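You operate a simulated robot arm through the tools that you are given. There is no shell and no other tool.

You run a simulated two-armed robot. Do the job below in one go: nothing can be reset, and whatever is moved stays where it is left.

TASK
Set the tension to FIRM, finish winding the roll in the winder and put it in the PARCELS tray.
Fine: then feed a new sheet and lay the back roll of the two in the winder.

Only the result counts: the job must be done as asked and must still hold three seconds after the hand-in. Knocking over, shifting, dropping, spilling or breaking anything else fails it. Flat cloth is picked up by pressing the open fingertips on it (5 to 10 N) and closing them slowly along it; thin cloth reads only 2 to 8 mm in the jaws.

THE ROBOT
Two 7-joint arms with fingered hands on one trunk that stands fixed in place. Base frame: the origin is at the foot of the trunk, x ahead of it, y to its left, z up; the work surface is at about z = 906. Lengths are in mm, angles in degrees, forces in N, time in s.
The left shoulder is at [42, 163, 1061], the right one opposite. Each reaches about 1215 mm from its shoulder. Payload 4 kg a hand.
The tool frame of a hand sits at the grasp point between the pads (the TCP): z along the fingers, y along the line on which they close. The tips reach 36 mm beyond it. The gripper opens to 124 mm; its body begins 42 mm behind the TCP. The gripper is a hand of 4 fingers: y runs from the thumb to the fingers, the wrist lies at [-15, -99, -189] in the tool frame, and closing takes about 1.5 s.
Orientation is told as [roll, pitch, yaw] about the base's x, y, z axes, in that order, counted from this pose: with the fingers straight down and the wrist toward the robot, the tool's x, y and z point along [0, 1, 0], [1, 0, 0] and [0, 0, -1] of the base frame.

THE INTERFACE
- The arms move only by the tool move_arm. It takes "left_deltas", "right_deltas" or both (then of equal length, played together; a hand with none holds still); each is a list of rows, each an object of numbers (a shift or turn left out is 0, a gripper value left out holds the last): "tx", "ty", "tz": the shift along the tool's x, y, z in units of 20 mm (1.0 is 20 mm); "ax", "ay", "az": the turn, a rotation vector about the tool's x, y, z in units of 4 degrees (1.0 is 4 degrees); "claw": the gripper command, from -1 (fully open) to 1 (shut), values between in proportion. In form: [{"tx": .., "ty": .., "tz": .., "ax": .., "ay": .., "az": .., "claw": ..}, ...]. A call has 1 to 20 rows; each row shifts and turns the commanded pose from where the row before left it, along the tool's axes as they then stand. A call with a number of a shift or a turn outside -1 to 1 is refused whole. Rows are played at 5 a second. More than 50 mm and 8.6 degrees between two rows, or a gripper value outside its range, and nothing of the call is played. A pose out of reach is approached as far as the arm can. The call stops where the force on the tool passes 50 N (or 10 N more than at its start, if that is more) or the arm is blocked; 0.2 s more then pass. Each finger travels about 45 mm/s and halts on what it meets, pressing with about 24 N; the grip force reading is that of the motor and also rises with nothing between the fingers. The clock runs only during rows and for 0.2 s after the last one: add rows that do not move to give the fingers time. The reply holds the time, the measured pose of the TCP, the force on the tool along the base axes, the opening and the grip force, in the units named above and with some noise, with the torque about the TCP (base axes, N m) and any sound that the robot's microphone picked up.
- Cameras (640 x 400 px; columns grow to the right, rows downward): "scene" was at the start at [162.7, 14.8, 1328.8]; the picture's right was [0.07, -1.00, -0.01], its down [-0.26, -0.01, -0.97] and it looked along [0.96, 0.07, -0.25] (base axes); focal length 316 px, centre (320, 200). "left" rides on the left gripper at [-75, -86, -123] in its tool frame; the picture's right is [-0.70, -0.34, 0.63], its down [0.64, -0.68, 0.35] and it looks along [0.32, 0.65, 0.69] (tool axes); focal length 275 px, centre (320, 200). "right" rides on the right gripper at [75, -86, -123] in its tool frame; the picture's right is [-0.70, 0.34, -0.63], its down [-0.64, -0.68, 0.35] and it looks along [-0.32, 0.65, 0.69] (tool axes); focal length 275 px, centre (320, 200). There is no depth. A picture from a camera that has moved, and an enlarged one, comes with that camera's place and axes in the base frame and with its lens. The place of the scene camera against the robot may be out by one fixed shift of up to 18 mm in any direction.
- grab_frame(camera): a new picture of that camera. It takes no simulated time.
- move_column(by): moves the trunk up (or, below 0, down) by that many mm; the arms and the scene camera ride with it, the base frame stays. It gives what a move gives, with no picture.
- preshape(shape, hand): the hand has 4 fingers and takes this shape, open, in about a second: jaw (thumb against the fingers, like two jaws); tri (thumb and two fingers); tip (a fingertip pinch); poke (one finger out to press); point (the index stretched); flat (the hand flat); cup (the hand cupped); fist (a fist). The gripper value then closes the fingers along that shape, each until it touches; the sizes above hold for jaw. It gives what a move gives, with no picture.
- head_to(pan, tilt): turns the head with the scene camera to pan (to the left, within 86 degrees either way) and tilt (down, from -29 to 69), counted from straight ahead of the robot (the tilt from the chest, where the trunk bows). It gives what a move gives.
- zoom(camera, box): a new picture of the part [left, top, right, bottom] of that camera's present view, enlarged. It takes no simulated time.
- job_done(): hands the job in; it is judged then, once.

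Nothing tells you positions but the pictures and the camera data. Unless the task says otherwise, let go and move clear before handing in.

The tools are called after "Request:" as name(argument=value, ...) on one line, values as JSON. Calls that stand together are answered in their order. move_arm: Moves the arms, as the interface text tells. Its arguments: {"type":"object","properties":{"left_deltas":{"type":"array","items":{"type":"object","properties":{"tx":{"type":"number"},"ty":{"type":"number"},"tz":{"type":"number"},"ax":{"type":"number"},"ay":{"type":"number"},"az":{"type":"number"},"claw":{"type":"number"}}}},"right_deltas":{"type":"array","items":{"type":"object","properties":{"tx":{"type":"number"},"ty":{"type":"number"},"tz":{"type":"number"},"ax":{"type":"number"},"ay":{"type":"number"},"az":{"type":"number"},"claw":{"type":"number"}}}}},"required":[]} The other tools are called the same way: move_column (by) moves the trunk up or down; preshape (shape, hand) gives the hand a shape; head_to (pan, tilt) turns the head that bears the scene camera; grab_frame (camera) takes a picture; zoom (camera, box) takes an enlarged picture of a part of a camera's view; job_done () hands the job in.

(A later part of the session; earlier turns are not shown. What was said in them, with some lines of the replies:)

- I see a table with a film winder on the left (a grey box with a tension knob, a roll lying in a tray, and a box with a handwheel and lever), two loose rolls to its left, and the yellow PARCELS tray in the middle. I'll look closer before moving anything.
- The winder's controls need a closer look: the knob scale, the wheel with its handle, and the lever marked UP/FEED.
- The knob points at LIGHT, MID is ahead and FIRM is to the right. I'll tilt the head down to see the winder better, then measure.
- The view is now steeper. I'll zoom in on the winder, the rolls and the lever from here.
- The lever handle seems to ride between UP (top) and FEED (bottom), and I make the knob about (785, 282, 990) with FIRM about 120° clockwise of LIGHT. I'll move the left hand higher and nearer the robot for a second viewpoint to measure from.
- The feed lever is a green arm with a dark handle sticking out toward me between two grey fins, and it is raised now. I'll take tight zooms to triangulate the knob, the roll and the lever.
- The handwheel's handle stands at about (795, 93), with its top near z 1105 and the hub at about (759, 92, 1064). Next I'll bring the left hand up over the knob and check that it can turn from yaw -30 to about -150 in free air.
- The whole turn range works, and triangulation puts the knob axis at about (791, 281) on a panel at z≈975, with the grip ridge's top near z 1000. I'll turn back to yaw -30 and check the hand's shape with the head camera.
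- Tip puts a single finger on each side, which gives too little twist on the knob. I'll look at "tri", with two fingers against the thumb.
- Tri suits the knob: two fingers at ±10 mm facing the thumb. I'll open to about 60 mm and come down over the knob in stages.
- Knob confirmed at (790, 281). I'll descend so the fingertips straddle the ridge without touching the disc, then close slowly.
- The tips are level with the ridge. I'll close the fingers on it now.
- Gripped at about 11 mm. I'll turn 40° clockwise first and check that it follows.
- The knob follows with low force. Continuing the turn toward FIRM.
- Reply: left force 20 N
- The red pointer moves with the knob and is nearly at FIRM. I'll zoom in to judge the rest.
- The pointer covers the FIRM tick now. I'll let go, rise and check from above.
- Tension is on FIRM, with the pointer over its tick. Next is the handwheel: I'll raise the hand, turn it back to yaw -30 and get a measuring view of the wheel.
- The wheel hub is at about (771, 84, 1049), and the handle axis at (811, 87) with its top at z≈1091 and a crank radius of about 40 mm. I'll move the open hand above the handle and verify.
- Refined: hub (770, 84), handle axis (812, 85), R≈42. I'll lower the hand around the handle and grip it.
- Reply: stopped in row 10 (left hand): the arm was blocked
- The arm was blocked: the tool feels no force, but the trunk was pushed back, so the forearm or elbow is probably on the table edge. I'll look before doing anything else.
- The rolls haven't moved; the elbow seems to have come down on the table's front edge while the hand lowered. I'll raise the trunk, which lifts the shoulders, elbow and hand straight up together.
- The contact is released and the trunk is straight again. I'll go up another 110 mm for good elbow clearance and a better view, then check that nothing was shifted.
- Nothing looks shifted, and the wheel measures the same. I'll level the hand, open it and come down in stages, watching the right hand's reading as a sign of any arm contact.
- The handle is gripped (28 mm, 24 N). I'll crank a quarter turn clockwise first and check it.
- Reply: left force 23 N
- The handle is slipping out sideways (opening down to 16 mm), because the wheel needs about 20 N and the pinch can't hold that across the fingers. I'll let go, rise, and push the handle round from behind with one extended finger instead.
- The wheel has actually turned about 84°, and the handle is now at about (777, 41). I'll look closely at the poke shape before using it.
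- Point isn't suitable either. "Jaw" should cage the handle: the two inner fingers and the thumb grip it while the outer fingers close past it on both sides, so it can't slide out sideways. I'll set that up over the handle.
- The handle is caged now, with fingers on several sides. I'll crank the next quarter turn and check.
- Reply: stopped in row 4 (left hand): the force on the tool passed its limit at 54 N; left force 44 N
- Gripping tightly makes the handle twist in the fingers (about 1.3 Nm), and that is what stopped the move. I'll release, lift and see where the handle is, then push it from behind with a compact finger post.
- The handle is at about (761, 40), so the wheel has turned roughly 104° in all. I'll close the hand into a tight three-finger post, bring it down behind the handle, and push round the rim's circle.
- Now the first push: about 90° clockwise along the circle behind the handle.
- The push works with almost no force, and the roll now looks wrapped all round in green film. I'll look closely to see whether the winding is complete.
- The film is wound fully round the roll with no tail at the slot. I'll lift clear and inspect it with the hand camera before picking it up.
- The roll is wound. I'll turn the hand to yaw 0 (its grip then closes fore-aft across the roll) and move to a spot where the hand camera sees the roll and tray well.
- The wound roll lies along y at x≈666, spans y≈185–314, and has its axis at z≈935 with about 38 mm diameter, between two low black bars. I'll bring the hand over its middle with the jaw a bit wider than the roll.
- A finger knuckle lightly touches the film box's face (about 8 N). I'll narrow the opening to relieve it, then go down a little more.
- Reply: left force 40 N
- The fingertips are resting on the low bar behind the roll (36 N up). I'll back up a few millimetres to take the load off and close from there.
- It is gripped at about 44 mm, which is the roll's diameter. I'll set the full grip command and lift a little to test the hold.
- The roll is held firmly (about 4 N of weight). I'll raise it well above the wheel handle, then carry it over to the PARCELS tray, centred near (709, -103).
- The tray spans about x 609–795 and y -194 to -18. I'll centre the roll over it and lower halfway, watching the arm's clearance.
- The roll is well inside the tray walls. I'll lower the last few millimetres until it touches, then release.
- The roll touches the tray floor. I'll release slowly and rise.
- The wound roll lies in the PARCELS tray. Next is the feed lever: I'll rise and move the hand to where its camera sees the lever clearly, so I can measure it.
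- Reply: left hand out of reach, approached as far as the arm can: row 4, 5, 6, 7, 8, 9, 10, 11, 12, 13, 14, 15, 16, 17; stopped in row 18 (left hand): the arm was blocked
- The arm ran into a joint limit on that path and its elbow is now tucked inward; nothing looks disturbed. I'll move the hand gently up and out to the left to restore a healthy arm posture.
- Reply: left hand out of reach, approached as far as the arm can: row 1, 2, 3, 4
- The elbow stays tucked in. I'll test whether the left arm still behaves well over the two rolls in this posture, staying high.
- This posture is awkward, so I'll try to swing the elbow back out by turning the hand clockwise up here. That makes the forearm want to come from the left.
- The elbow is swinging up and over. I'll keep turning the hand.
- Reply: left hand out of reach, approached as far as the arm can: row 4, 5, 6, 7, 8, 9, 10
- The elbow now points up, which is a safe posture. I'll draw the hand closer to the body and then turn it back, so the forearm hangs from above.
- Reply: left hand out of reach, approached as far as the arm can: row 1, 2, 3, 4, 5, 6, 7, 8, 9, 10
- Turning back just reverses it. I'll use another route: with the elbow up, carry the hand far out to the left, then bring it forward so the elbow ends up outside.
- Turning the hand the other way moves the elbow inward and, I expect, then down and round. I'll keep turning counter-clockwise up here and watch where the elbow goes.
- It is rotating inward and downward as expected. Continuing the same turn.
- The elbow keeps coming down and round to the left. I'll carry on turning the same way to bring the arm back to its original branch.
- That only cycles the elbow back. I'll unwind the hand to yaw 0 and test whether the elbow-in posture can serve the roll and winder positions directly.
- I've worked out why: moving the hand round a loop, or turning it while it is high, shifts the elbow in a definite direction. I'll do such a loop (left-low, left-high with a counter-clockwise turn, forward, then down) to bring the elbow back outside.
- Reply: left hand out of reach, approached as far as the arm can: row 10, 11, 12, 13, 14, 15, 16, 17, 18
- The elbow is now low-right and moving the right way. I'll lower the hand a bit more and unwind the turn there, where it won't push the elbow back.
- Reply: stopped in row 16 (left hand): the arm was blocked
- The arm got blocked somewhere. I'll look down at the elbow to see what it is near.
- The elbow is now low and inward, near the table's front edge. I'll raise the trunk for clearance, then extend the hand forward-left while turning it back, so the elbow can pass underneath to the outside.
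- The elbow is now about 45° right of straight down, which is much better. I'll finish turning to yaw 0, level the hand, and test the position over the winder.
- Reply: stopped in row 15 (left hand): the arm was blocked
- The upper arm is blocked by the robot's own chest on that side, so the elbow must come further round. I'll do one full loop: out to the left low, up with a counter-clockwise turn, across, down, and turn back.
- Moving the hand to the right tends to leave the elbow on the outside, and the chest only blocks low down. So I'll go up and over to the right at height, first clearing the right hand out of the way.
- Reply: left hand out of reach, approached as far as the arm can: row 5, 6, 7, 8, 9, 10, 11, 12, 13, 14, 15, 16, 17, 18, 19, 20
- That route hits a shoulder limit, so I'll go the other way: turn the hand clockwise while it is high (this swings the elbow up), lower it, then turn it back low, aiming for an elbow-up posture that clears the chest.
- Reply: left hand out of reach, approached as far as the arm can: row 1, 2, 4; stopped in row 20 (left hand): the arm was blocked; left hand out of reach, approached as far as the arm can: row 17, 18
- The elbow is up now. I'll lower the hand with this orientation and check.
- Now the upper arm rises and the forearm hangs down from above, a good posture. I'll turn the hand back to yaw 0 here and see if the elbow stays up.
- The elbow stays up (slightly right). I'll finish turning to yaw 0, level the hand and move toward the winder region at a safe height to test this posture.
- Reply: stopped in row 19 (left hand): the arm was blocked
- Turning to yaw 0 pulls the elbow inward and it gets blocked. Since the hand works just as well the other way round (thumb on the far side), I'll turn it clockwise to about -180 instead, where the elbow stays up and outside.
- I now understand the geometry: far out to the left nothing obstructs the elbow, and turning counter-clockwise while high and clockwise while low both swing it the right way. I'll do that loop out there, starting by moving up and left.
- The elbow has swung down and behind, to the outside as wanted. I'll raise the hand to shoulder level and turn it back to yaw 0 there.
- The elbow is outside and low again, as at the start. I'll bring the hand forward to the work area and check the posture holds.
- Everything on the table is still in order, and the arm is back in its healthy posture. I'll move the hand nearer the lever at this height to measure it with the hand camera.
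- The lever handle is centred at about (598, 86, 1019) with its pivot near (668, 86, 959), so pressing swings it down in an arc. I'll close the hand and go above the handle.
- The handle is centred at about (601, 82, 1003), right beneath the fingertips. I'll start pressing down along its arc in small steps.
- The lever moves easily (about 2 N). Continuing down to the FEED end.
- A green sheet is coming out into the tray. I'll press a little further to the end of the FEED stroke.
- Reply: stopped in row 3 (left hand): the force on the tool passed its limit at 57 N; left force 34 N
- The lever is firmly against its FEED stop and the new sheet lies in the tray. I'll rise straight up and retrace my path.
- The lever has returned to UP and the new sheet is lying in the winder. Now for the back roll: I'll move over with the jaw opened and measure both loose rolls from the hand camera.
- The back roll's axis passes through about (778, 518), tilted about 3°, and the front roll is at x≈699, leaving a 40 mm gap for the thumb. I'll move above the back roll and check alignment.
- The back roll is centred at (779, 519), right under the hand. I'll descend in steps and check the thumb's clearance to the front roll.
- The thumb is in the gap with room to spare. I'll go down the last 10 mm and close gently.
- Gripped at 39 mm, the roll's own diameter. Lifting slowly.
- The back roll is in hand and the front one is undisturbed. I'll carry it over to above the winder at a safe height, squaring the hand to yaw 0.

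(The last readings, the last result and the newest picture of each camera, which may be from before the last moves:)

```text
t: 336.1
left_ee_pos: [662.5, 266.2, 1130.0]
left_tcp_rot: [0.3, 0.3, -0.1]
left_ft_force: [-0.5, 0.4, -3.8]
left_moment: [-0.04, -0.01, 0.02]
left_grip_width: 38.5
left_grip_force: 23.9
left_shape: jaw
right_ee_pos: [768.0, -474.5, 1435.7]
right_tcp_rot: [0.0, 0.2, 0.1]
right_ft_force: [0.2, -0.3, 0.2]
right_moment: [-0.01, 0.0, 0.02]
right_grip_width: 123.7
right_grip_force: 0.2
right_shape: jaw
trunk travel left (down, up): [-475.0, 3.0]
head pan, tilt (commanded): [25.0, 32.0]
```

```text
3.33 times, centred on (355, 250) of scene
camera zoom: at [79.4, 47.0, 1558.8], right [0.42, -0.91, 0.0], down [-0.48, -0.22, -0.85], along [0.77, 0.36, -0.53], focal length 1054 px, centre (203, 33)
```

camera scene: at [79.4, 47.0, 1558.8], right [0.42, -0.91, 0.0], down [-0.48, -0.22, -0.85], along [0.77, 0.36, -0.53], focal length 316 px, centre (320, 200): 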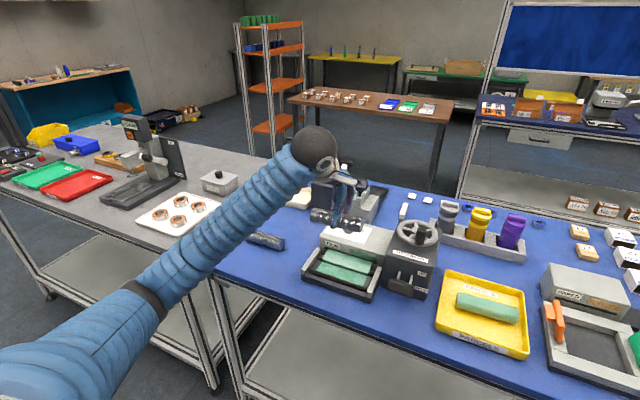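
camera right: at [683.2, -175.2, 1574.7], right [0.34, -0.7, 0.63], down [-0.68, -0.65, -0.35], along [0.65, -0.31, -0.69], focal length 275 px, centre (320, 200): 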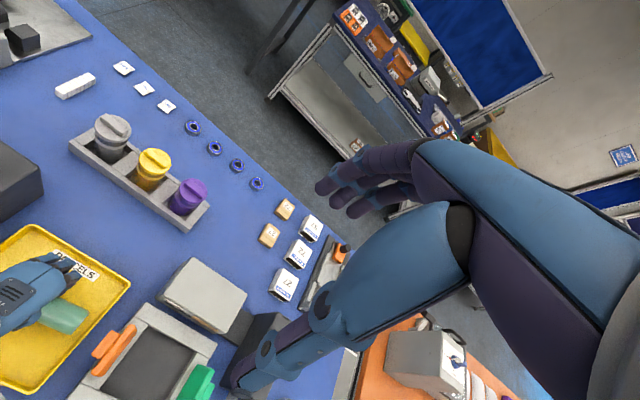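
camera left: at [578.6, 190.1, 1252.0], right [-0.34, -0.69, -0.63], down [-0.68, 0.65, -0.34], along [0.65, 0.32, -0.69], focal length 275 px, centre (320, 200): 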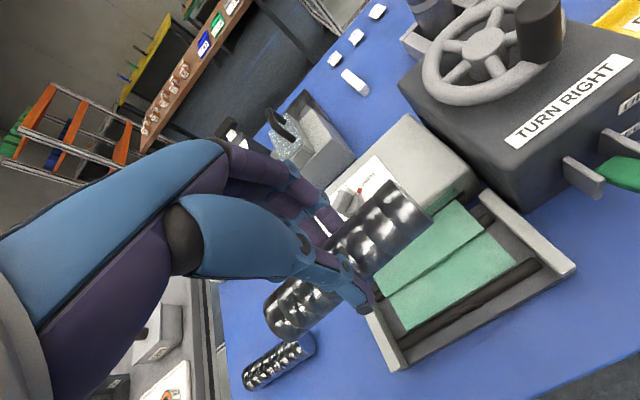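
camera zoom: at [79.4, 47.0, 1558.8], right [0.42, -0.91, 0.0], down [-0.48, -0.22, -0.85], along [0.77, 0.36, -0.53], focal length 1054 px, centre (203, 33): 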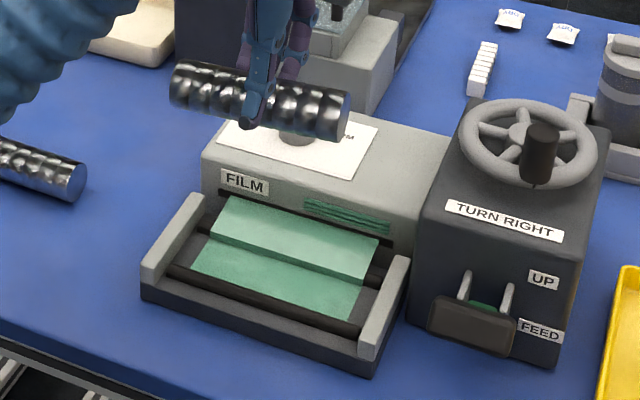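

The sheet steps down behind the front bar and lies flat between the bars (x 637–694, y 185–317). I'll centre the roll at (665, 252) and lower it.

Request:
move_arm(left_deltas=[{"tx": -0.7, "ty": 0.15, "tz": 0.5}, {"tz": 1}, {"tz": 1}, {"tz": 1}, {"tz": 1}, {"tz": 1}, {"tz": 0.8}, {}])

Request:
grab_frame(camera="left")

Request:
zoom(camera="scene", box=[290, 200, 420, 320])

```text
t: 337.9
left_ee_pos: [666.2, 250.5, 1002.3]
left_tcp_rot: [0.3, 0.3, -0.1]
left_ft_force: [-0.5, -0.6, -3.4]
left_moment: [0.01, -0.02, 0.01]
left_grip_width: 38.3
left_grip_force: 23.6
left_shape: jaw
right_ee_pos: [769.4, -474.6, 1436.5]
right_tcp_rot: [0.0, 0.1, 0.2]
right_ft_force: [0.3, -0.4, -0.2]
right_moment: [0.01, 0.0, 0.01]
right_grip_width: 123.8
right_grip_force: 0.1
right_shape: jaw
trunk travel left (down, up): [-475.0, 3.0]
head pan, tilt (commanded): [25.0, 32.0]
```

```text
taken
camera left: at [581.0, 174.7, 1125.7], right [-0.34, -0.69, -0.63], down [-0.68, 0.65, -0.34], along [0.65, 0.32, -0.69], focal length 275 px, centre (320, 200)
```

left: 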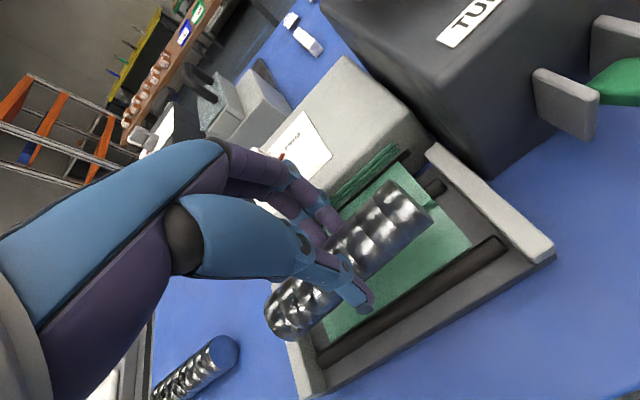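

```text
3.33 times, centred on (355, 260) of scene
camera zoom: at [79.5, 46.3, 1558.8], right [0.42, -0.91, 0.0], down [-0.48, -0.22, -0.85], along [0.77, 0.36, -0.53], focal length 1054 px, centre (203, 0)
```

zoom: 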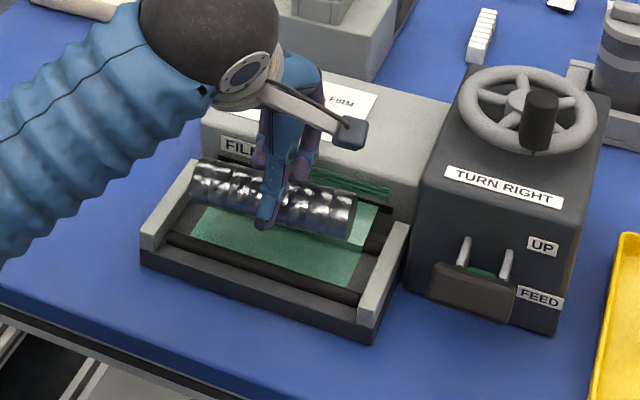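

Request:
move_arm(left_deltas=[{"tz": 0.5}, {"tz": 0.5}, {"tz": 0.3}, {}])

Request:
zoom(camera="left", box=[240, 130, 500, 370])

Request:
zoom(camera="scene", box=[300, 230, 400, 310])

```text
t: 338.9
left_ee_pos: [665.7, 251.7, 975.9]
left_tcp_rot: [0.2, 0.3, 0.0]
left_ft_force: [-0.4, 0.5, -1.7]
left_moment: [0.01, 0.06, -0.03]
left_grip_width: 38.2
left_grip_force: 23.8
left_shape: jaw
right_ee_pos: [767.8, -473.3, 1437.0]
right_tcp_rot: [0.1, 0.1, 0.1]
right_ft_force: [0.8, -1.0, 0.3]
right_moment: [0.0, 0.0, -0.01]
right_grip_width: 123.8
right_grip_force: 0.1
right_shape: jaw
trunk travel left (down, up): [-475.0, 3.0]
head pan, tilt (commanded): [25.0, 32.0]
```

```text
1.67 times, centred on (370, 250) of left
camera zoom: at [580.7, 175.5, 1100.3], right [-0.34, -0.69, -0.63], down [-0.68, 0.65, -0.34], along [0.65, 0.32, -0.69], focal length 459 px, centre (237, 117)
```

zoom: 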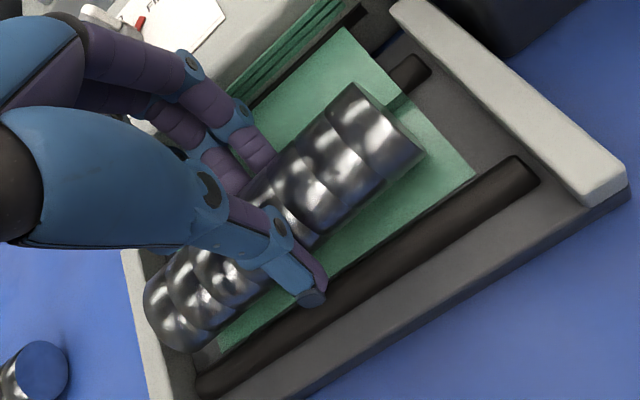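

```text
5.00 times, centred on (350, 270) of scene
camera zoom: at [79.5, 46.4, 1558.8], right [0.42, -0.91, 0.0], down [-0.48, -0.22, -0.85], along [0.77, 0.36, -0.53], focal length 1580 px, centre (170, -150)
```

zoom: 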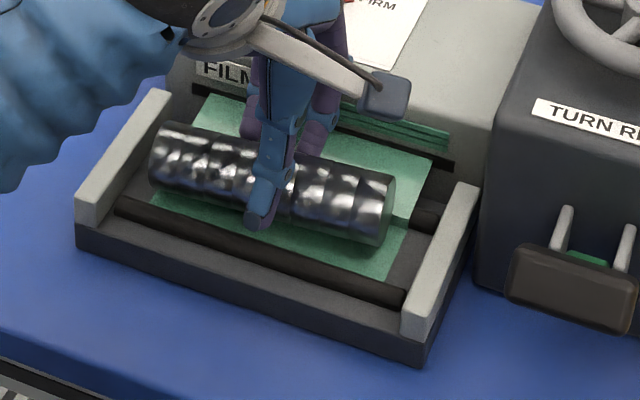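

Request:
move_arm(left_deltas=[{"tz": 0.1}, {"tz": 0.1}, {}])

```text
t: 339.7
left_ee_pos: [664.6, 251.1, 974.1]
left_tcp_rot: [0.2, 0.2, -0.1]
left_ft_force: [1.3, 1.5, 5.1]
left_moment: [0.03, 0.06, 0.03]
left_grip_width: 38.4
left_grip_force: 23.7
left_shape: jaw
right_ee_pos: [767.8, -475.1, 1435.3]
right_tcp_rot: [0.1, 0.1, 0.0]
right_ft_force: [1.2, -0.1, -0.4]
right_moment: [0.02, -0.03, 0.01]
right_grip_width: 123.7
right_grip_force: 0.2
right_shape: jaw
trunk travel left (down, up): [-475.0, 3.0]
head pan, tilt (commanded): [25.0, 32.0]
```

The roll has touched down on the sheet. I'll release in small steps and then rise straight up.

Request:
move_arm(left_deltas=[{"claw": 0.4}, {"claw": 0.35}, {"claw": 0.3}, {"claw": 0.25}, {"claw": 0.2}, {}, {}, {"tz": -0.3}, {"tz": -0.5}, {"tz": -0.8}, {"tz": -1}, {"tz": -1}, {"tz": -1}, {}])

Request:
grab_frame(camera="left")

Request:
zoom(camera="scene", box=[300, 220, 420, 310])

```text
t: 342.7
left_ee_pos: [664.2, 249.6, 1066.7]
left_tcp_rot: [0.1, 0.3, -0.2]
left_ft_force: [0.4, -0.3, -0.2]
left_moment: [-0.02, 0.0, 0.0]
left_grip_width: 49.5
left_grip_force: 0.1
left_shape: jaw
right_ee_pos: [769.0, -473.8, 1436.8]
right_tcp_rot: [0.1, 0.1, 0.1]
right_ft_force: [0.0, -0.5, 0.4]
right_moment: [-0.02, -0.02, -0.01]
right_grip_width: 123.8
right_grip_force: 0.0
right_shape: jaw
trunk travel left (down, up): [-475.0, 3.0]
head pan, tilt (commanded): [25.0, 32.0]
```

```text
taken
camera left: at [580.9, 173.5, 1189.8], right [-0.34, -0.69, -0.63], down [-0.68, 0.65, -0.34], along [0.65, 0.32, -0.69], focal length 275 px, centre (320, 200)
```

left: 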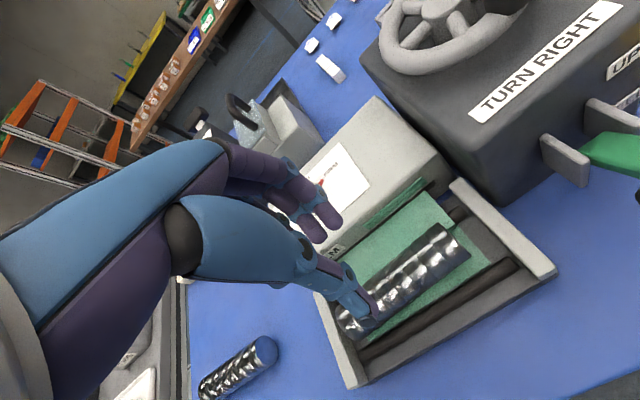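

```text
4.44 times, centred on (360, 265) of scene
camera zoom: at [79.2, 46.5, 1558.8], right [0.42, -0.91, 0.0], down [-0.48, -0.22, -0.85], along [0.77, 0.36, -0.53], focal length 1405 px, centre (142, -89)
```

zoom: 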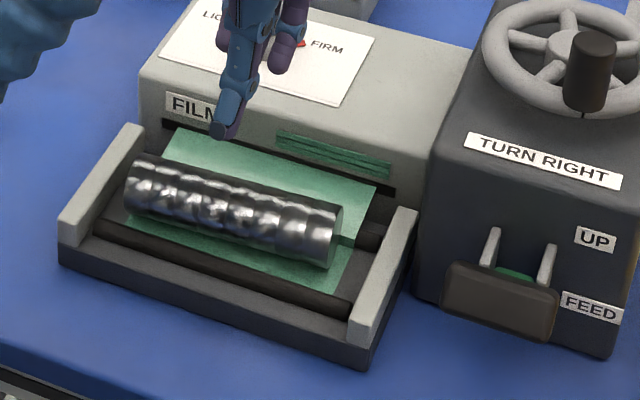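

The back roll is lying on the new sheet in the winder. I'll move the hand clear and check the whole scene.

Request:
move_arm(left_deltas=[{"tz": -1}, {"tz": -1}, {"tz": -1}, {"tz": -1}, {"tz": -1}, {"tz": -1}, {"tz": -0.7}, {"tx": 0.9}, {"tx": 0.9}, {"tx": 0.9}, {"tx": 0.9}, {"tx": 0.9}, {"tx": 0.9}, {"tx": 0.9}, {"tx": 0.9}, {"tx": 0.9}, {}])

Request:
grab_frame(camera="scene")

Request:
zoom(camera="scene", box=[290, 200, 450, 310])

Request:
zoom(camera="left", box=[380, 60, 640, 300])

Request:
zoom(camera="scene", box=[400, 180, 640, 370])

```text
t: 346.3
left_ee_pos: [666.8, 412.4, 1200.0]
left_tcp_rot: [0.2, 0.3, -0.1]
left_ft_force: [0.4, 0.2, 0.6]
left_moment: [0.01, 0.0, -0.02]
left_grip_width: 49.1
left_grip_force: 0.0
left_shape: jaw
right_ee_pos: [768.5, -474.5, 1435.0]
right_tcp_rot: [0.0, 0.1, 0.2]
right_ft_force: [0.0, -0.6, 0.8]
right_moment: [0.02, -0.02, 0.01]
right_grip_width: 123.7
right_grip_force: 0.1
right_shape: jaw
trunk travel left (down, up): [-475.0, 3.0]
head pan, tilt (commanded): [25.0, 32.0]
```

```text
taken
camera scene: at [79.5, 45.9, 1558.8], right [0.42, -0.91, 0.0], down [-0.48, -0.22, -0.85], along [0.77, 0.36, -0.53], focal length 316 px, centre (320, 200)
```

scene: 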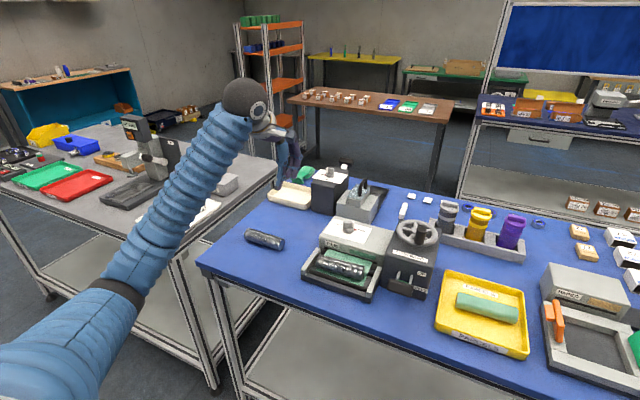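

```text
3.64 times, centred on (370, 255) of scene
camera zoom: at [79.5, 45.9, 1558.8], right [0.42, -0.91, 0.0], down [-0.48, -0.22, -0.85], along [0.77, 0.36, -0.53], focal length 1149 px, centre (138, 0)
```

zoom: 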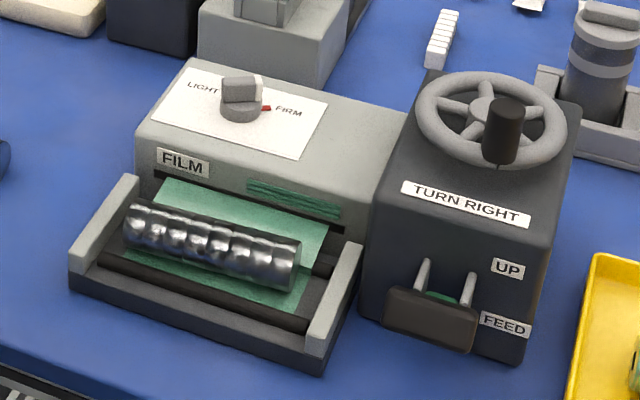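

```text
1.67 times, centred on (510, 180) of left
camera zoom: at [582.5, 336.6, 1322.9], right [-0.34, -0.69, -0.63], down [-0.68, 0.65, -0.34], along [0.65, 0.32, -0.69], focal length 459 px, centre (3, 233)
```

zoom: 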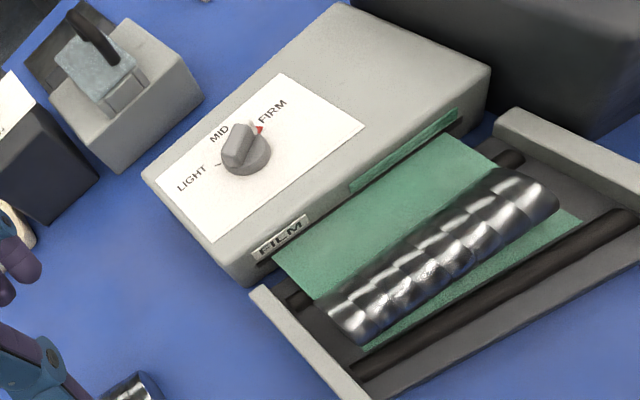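

```text
2.11 times, centred on (520, 275) of scene
camera zoom: at [79.5, 45.9, 1558.8], right [0.42, -0.91, 0.0], down [-0.48, -0.22, -0.85], along [0.77, 0.36, -0.53], focal length 666 px, centre (-101, 42)
```

zoom: 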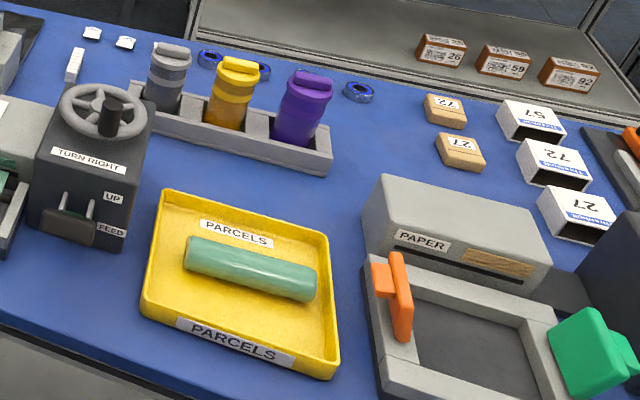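

The job is finished, as far as the pictures show:
- **Tension:** the knob points at FIRM.
- **Wound roll:** it lies in the PARCELS tray.
- **New sheet:** it has been fed, and the lever is back at UP.
- **Back roll:** it rests on the sheet in the winder.
- **Front roll and the rest:** they are where they were.

Both hands are clear, so I'm handing in.

Request:
job_done()

```text
The job is handed in.
```

I've handed the job in; the result of the check hasn't come back.

- **Tension:** I turned the knob from LIGHT to FIRM. Its red pointer covers the FIRM tick.
- **Winding:** I turned the wheel right about 150°, until the film wrapped fully round the roll and no tail was left at the slot. No click or stop confirmed the end, so I judged this by eye.
- **Wound roll:** it is lying in the PARCELS tray.
- **New sheet:** I pressed the lever down to its FEED stop. A sheet came out into the winder and the lever returned to UP.
- **Back roll:** it lies on the new sheet between the two bars of the winder. The front roll stayed where it was.

While I was reaching for the wheel, the left arm was blocked and pushed the trunk back slightly, probably because the elbow came down on the table's front edge. Positions measured the same afterwards, and I saw nothing shifted.

After I placed the roll in PARCELS, the left arm hit its joint limits and I had to swing it around in open space to free it. It was blocked a few times with no force on the hand, and the pictures showed nothing moved.
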